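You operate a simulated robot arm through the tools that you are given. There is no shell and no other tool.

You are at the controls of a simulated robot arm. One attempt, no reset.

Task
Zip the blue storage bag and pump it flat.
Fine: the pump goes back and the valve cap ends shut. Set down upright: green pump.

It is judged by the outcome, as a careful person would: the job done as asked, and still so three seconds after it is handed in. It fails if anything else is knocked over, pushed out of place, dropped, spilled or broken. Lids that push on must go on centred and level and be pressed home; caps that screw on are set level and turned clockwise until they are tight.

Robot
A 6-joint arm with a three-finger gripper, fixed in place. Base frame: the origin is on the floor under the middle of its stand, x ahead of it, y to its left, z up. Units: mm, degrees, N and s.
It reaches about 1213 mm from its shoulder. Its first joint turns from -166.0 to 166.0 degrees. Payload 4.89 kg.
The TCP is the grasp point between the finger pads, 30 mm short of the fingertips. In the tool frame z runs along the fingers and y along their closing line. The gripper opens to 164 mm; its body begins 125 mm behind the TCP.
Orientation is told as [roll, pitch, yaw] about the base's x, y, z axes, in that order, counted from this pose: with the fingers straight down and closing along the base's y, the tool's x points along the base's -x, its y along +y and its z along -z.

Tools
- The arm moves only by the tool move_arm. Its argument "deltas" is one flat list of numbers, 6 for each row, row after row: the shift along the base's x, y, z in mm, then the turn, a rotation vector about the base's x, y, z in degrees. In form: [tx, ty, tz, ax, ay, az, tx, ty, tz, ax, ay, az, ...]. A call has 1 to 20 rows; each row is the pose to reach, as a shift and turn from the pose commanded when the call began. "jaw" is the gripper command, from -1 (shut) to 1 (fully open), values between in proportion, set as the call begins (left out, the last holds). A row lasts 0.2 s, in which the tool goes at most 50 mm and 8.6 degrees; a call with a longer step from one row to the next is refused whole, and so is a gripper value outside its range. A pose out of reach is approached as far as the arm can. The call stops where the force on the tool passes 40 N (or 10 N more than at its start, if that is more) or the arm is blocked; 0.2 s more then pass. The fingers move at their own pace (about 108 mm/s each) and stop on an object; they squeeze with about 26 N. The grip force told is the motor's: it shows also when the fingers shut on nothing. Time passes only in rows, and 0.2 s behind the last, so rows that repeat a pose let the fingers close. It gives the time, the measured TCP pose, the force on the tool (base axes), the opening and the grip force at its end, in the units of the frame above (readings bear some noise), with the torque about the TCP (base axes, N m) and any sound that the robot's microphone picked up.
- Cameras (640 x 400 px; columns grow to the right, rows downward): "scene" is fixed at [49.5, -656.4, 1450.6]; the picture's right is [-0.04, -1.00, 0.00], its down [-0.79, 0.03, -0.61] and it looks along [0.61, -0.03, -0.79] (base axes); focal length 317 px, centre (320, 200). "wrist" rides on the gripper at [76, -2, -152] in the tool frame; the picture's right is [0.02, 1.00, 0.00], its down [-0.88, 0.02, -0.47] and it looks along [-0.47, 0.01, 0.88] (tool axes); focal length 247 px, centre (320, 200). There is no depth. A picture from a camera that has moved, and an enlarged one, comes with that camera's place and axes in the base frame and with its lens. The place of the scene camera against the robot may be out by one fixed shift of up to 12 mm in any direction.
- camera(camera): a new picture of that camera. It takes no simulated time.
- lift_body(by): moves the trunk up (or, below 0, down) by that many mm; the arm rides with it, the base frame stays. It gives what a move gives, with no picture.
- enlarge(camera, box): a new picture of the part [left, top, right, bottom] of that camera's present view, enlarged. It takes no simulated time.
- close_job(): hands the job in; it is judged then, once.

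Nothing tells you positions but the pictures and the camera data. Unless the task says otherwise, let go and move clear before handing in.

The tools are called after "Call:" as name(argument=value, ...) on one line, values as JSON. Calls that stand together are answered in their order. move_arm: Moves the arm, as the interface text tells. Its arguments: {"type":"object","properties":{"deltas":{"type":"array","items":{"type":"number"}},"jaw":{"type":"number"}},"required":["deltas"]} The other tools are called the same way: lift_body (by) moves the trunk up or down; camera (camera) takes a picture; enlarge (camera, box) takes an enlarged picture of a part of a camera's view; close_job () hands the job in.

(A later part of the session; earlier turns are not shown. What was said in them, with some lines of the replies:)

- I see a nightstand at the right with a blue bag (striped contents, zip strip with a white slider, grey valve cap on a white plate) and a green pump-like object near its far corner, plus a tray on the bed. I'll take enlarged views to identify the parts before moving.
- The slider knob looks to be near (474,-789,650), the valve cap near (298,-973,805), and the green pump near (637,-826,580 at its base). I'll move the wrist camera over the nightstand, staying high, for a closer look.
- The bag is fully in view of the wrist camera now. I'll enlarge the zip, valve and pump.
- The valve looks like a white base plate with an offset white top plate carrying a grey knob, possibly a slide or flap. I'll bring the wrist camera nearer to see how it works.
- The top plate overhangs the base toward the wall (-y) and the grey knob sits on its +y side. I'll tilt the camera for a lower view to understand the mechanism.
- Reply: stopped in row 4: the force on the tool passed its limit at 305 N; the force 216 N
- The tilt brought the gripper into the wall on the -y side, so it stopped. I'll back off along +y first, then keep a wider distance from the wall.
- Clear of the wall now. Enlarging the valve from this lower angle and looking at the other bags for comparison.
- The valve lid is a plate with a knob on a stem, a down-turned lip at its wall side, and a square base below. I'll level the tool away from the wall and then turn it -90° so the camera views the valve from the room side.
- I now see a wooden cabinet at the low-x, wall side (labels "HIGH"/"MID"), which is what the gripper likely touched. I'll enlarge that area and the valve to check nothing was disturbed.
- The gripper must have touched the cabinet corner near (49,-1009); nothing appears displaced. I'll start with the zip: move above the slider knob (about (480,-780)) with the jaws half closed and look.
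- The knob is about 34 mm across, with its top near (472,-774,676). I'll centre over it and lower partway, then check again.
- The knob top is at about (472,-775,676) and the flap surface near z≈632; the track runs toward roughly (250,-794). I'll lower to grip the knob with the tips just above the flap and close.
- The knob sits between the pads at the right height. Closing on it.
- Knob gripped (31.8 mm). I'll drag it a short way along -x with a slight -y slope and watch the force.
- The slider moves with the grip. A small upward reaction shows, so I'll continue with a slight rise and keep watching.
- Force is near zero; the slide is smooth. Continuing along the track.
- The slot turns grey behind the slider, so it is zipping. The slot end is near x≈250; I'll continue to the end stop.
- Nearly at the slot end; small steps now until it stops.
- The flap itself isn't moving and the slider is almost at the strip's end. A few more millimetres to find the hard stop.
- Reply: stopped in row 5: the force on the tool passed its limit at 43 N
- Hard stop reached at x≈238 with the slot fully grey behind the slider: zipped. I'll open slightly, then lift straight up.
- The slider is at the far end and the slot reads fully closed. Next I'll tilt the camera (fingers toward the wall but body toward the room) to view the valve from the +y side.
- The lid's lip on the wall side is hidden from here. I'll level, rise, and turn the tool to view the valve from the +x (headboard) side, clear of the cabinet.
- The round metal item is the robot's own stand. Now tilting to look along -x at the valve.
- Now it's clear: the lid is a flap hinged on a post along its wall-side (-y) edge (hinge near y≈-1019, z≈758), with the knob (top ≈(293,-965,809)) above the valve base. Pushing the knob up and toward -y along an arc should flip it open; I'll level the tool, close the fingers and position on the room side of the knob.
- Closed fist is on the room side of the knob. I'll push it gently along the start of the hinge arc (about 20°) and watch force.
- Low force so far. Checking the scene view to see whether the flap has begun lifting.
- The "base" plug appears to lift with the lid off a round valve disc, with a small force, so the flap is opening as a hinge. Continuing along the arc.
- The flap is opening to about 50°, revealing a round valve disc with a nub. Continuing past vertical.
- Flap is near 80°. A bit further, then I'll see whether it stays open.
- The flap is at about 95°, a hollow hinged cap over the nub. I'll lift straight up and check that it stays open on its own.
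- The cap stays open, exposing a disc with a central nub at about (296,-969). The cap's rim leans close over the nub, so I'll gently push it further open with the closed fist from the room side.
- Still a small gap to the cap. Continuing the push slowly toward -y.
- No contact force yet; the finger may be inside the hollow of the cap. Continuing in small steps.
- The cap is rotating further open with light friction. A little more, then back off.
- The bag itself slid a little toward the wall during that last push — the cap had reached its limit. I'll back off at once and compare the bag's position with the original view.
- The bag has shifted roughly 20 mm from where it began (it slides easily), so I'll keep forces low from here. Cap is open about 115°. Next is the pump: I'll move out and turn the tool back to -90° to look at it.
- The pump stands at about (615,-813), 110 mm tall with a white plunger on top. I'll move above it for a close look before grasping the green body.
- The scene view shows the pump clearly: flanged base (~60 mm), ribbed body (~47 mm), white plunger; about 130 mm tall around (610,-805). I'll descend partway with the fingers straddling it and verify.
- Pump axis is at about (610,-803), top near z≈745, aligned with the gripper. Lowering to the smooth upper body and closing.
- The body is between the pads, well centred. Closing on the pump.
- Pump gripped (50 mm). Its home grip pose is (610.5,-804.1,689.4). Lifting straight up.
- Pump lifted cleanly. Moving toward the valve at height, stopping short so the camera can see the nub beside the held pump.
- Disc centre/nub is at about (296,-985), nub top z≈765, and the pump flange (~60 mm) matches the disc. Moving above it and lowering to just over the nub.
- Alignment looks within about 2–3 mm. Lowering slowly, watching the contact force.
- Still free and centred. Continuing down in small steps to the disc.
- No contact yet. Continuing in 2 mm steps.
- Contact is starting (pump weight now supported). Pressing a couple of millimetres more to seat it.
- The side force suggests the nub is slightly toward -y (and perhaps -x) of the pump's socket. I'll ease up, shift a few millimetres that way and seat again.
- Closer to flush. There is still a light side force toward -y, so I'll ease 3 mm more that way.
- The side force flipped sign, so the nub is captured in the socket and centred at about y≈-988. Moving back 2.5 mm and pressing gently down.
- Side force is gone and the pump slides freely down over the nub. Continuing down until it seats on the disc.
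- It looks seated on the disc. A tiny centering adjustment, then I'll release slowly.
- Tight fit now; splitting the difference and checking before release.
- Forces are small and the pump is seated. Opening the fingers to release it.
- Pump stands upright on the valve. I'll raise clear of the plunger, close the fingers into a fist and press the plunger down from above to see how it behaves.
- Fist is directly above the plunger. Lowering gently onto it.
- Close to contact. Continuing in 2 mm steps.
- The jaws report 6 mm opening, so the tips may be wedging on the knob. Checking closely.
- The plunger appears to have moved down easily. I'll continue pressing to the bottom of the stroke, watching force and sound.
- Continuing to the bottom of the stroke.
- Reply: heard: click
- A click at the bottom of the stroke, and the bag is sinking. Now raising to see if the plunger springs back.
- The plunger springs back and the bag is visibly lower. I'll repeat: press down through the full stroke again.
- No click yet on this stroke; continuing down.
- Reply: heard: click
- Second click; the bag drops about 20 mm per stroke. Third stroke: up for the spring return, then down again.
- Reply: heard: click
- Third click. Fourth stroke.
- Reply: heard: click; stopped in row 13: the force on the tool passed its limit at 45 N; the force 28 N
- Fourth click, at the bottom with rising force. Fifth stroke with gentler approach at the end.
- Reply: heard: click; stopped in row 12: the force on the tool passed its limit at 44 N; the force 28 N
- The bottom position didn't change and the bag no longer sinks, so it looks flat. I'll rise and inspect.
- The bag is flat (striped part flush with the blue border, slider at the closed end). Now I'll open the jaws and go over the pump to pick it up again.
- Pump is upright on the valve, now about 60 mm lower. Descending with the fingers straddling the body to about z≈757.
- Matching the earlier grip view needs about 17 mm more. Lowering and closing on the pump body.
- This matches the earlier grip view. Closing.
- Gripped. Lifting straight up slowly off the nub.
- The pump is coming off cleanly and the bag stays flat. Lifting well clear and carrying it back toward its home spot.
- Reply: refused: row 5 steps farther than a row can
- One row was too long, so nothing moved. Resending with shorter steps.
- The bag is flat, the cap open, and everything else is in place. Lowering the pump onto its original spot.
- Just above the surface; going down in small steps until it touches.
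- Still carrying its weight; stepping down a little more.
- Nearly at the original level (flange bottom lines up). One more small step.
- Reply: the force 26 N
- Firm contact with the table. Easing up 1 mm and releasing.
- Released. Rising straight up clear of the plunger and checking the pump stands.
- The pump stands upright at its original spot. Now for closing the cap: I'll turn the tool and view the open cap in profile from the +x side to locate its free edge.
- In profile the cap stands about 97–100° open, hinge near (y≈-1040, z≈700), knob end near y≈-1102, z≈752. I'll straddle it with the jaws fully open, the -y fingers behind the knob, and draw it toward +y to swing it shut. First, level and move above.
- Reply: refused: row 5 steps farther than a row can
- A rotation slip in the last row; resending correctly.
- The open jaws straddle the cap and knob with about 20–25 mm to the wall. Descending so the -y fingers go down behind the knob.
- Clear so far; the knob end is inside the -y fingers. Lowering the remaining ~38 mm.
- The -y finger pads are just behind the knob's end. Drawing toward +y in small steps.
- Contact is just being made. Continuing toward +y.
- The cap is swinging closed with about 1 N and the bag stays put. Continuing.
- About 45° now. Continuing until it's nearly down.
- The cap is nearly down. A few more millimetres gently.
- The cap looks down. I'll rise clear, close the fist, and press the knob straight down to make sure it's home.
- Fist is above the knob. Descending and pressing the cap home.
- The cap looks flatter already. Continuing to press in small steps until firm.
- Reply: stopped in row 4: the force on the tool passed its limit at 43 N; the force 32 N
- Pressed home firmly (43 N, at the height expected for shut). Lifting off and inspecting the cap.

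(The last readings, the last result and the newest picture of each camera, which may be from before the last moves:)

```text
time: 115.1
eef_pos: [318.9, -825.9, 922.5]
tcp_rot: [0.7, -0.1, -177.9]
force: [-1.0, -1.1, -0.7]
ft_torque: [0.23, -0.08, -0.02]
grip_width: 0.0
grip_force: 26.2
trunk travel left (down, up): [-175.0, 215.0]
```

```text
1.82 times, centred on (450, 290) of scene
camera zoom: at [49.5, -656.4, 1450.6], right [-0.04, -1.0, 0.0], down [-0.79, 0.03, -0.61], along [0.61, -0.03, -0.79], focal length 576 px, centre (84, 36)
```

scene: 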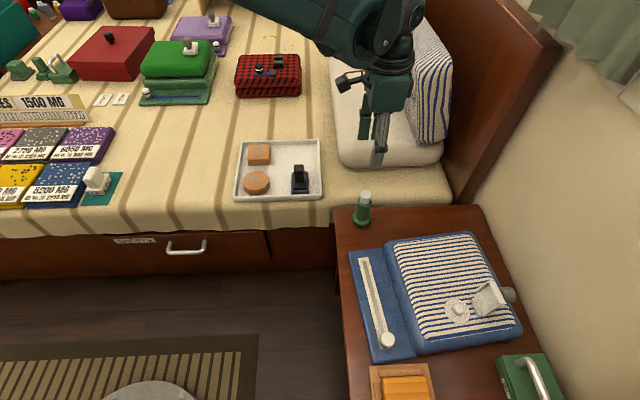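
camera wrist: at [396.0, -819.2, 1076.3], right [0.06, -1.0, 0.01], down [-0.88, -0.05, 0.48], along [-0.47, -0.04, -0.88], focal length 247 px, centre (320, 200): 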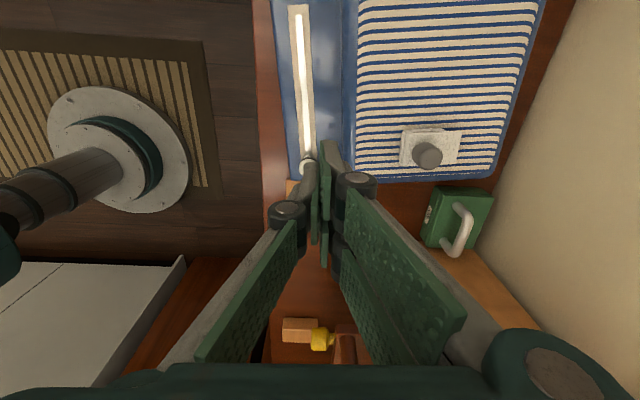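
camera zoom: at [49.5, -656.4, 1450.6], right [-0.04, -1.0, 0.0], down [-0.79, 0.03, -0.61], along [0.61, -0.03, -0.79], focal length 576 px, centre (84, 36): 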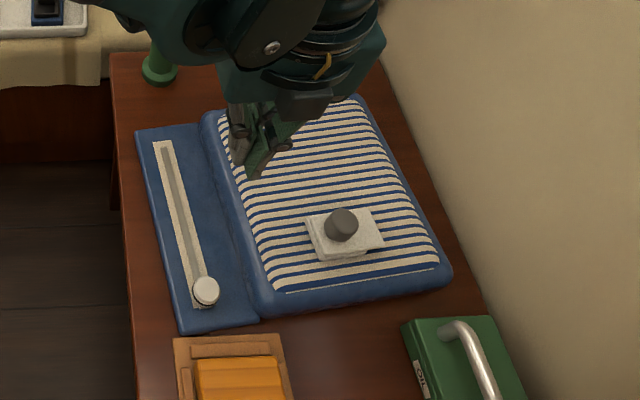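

The cap is shut exactly as it looked at the start, the bag is flat and zipped. I'll move the arm clear, back toward the starting pose, and do a final check.

Call:
move_arm(deltas=[10, 40, 20, 0, 0, 0, 20, 80, 45, 0, 0, 0, 30, 120, 70, 0, 0, 0, 45, 160, 95, 0, 0, 0, 60, 200, 120, 0, 0, 0, 75, 240, 140, 0, 0, 0, 90, 280, 160, 0, 0, 0, 100, 318, 178, 0, 0, 0], jaw=0.5)

Call:
camera(camera="scene")

Call:
enlarge(camera="scene", box=[330, 180, 570, 400])

Call:
enlarge(camera="scene", box=[410, 240, 530, 340])

```text
time: 116.9
eef_pos: [416.9, -509.5, 1099.4]
tcp_rot: [0.6, -0.3, -177.7]
force: [0.3, -1.7, -1.1]
ft_torque: [0.3, 0.03, -0.03]
grip_width: 123.1
grip_force: 0.1
trunk travel left (down, up): [-175.0, 215.0]
```

```text
taken
```

scene: 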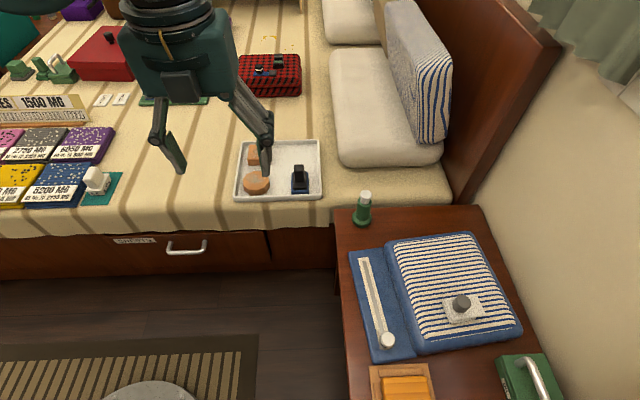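

```text
1.82 times, centred on (450, 290) of scene
camera zoom: at [49.5, -656.4, 1450.6], right [-0.04, -1.0, 0.0], down [-0.79, 0.03, -0.61], along [0.61, -0.03, -0.79], focal length 576 px, centre (84, 36)
```

zoom: 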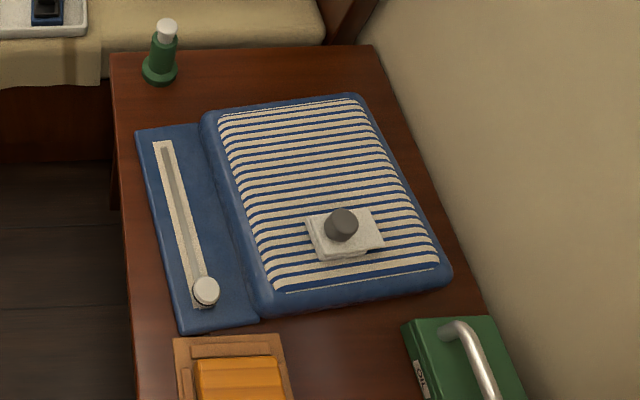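

```text
4.00 times, centred on (470, 290) of scene
camera zoom: at [49.5, -656.4, 1450.6], right [-0.04, -1.0, 0.0], down [-0.79, 0.03, -0.61], along [0.61, -0.03, -0.79], focal length 1268 px, centre (-280, -160)
```

zoom: 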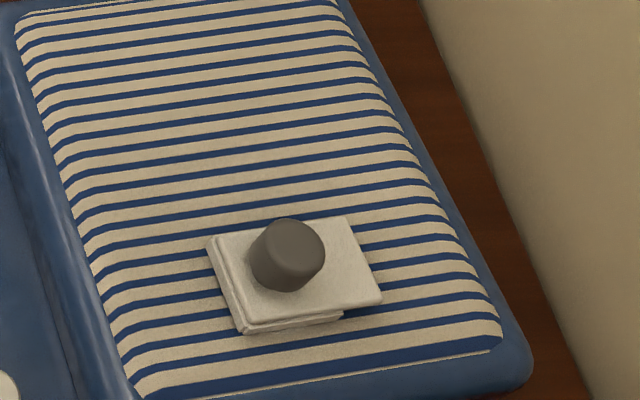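

Final check: the slider is at the closed end, the bag is flat and staying flat, and the valve cap is shut. The green pump stands upright on its original spot, and the arm is clear. The bag sits about 2 cm from where it began. Handing in.

Call:
close_job()

```text
The job is handed in.
```

The blue bag is zipped and pumped flat, its valve cap is shut, and the green pump is back upright on its original spot. I handed the job in at that point; no verdict has come back yet.

- **Zip:** the slider was dragged to its hard stop, and the whole slot behind it turned grey.
- **Pumping:** I pressed the plunger five times and heard a click each time. The fifth press didn't lower the bag any further, so I took it as flat. It was still flat about 35 seconds later, when I handed in.
- **Cap:** I swung it back down over the valve and pressed it to 43 N. It looks the same as it did at the start.

Two things went wrong along the way:

- **Bag moved:** it sits roughly 2 cm from where it began. It slid a little during zipping and again when I pushed the cap past its limit. I left it there rather than push it again.
- **Collision:** early on, the gripper hit something beside the nightstand, most likely the corner of the wooden cabinet, at about 305 N. It didn't seem to give, but I had no earlier picture of that area to confirm nothing moved.
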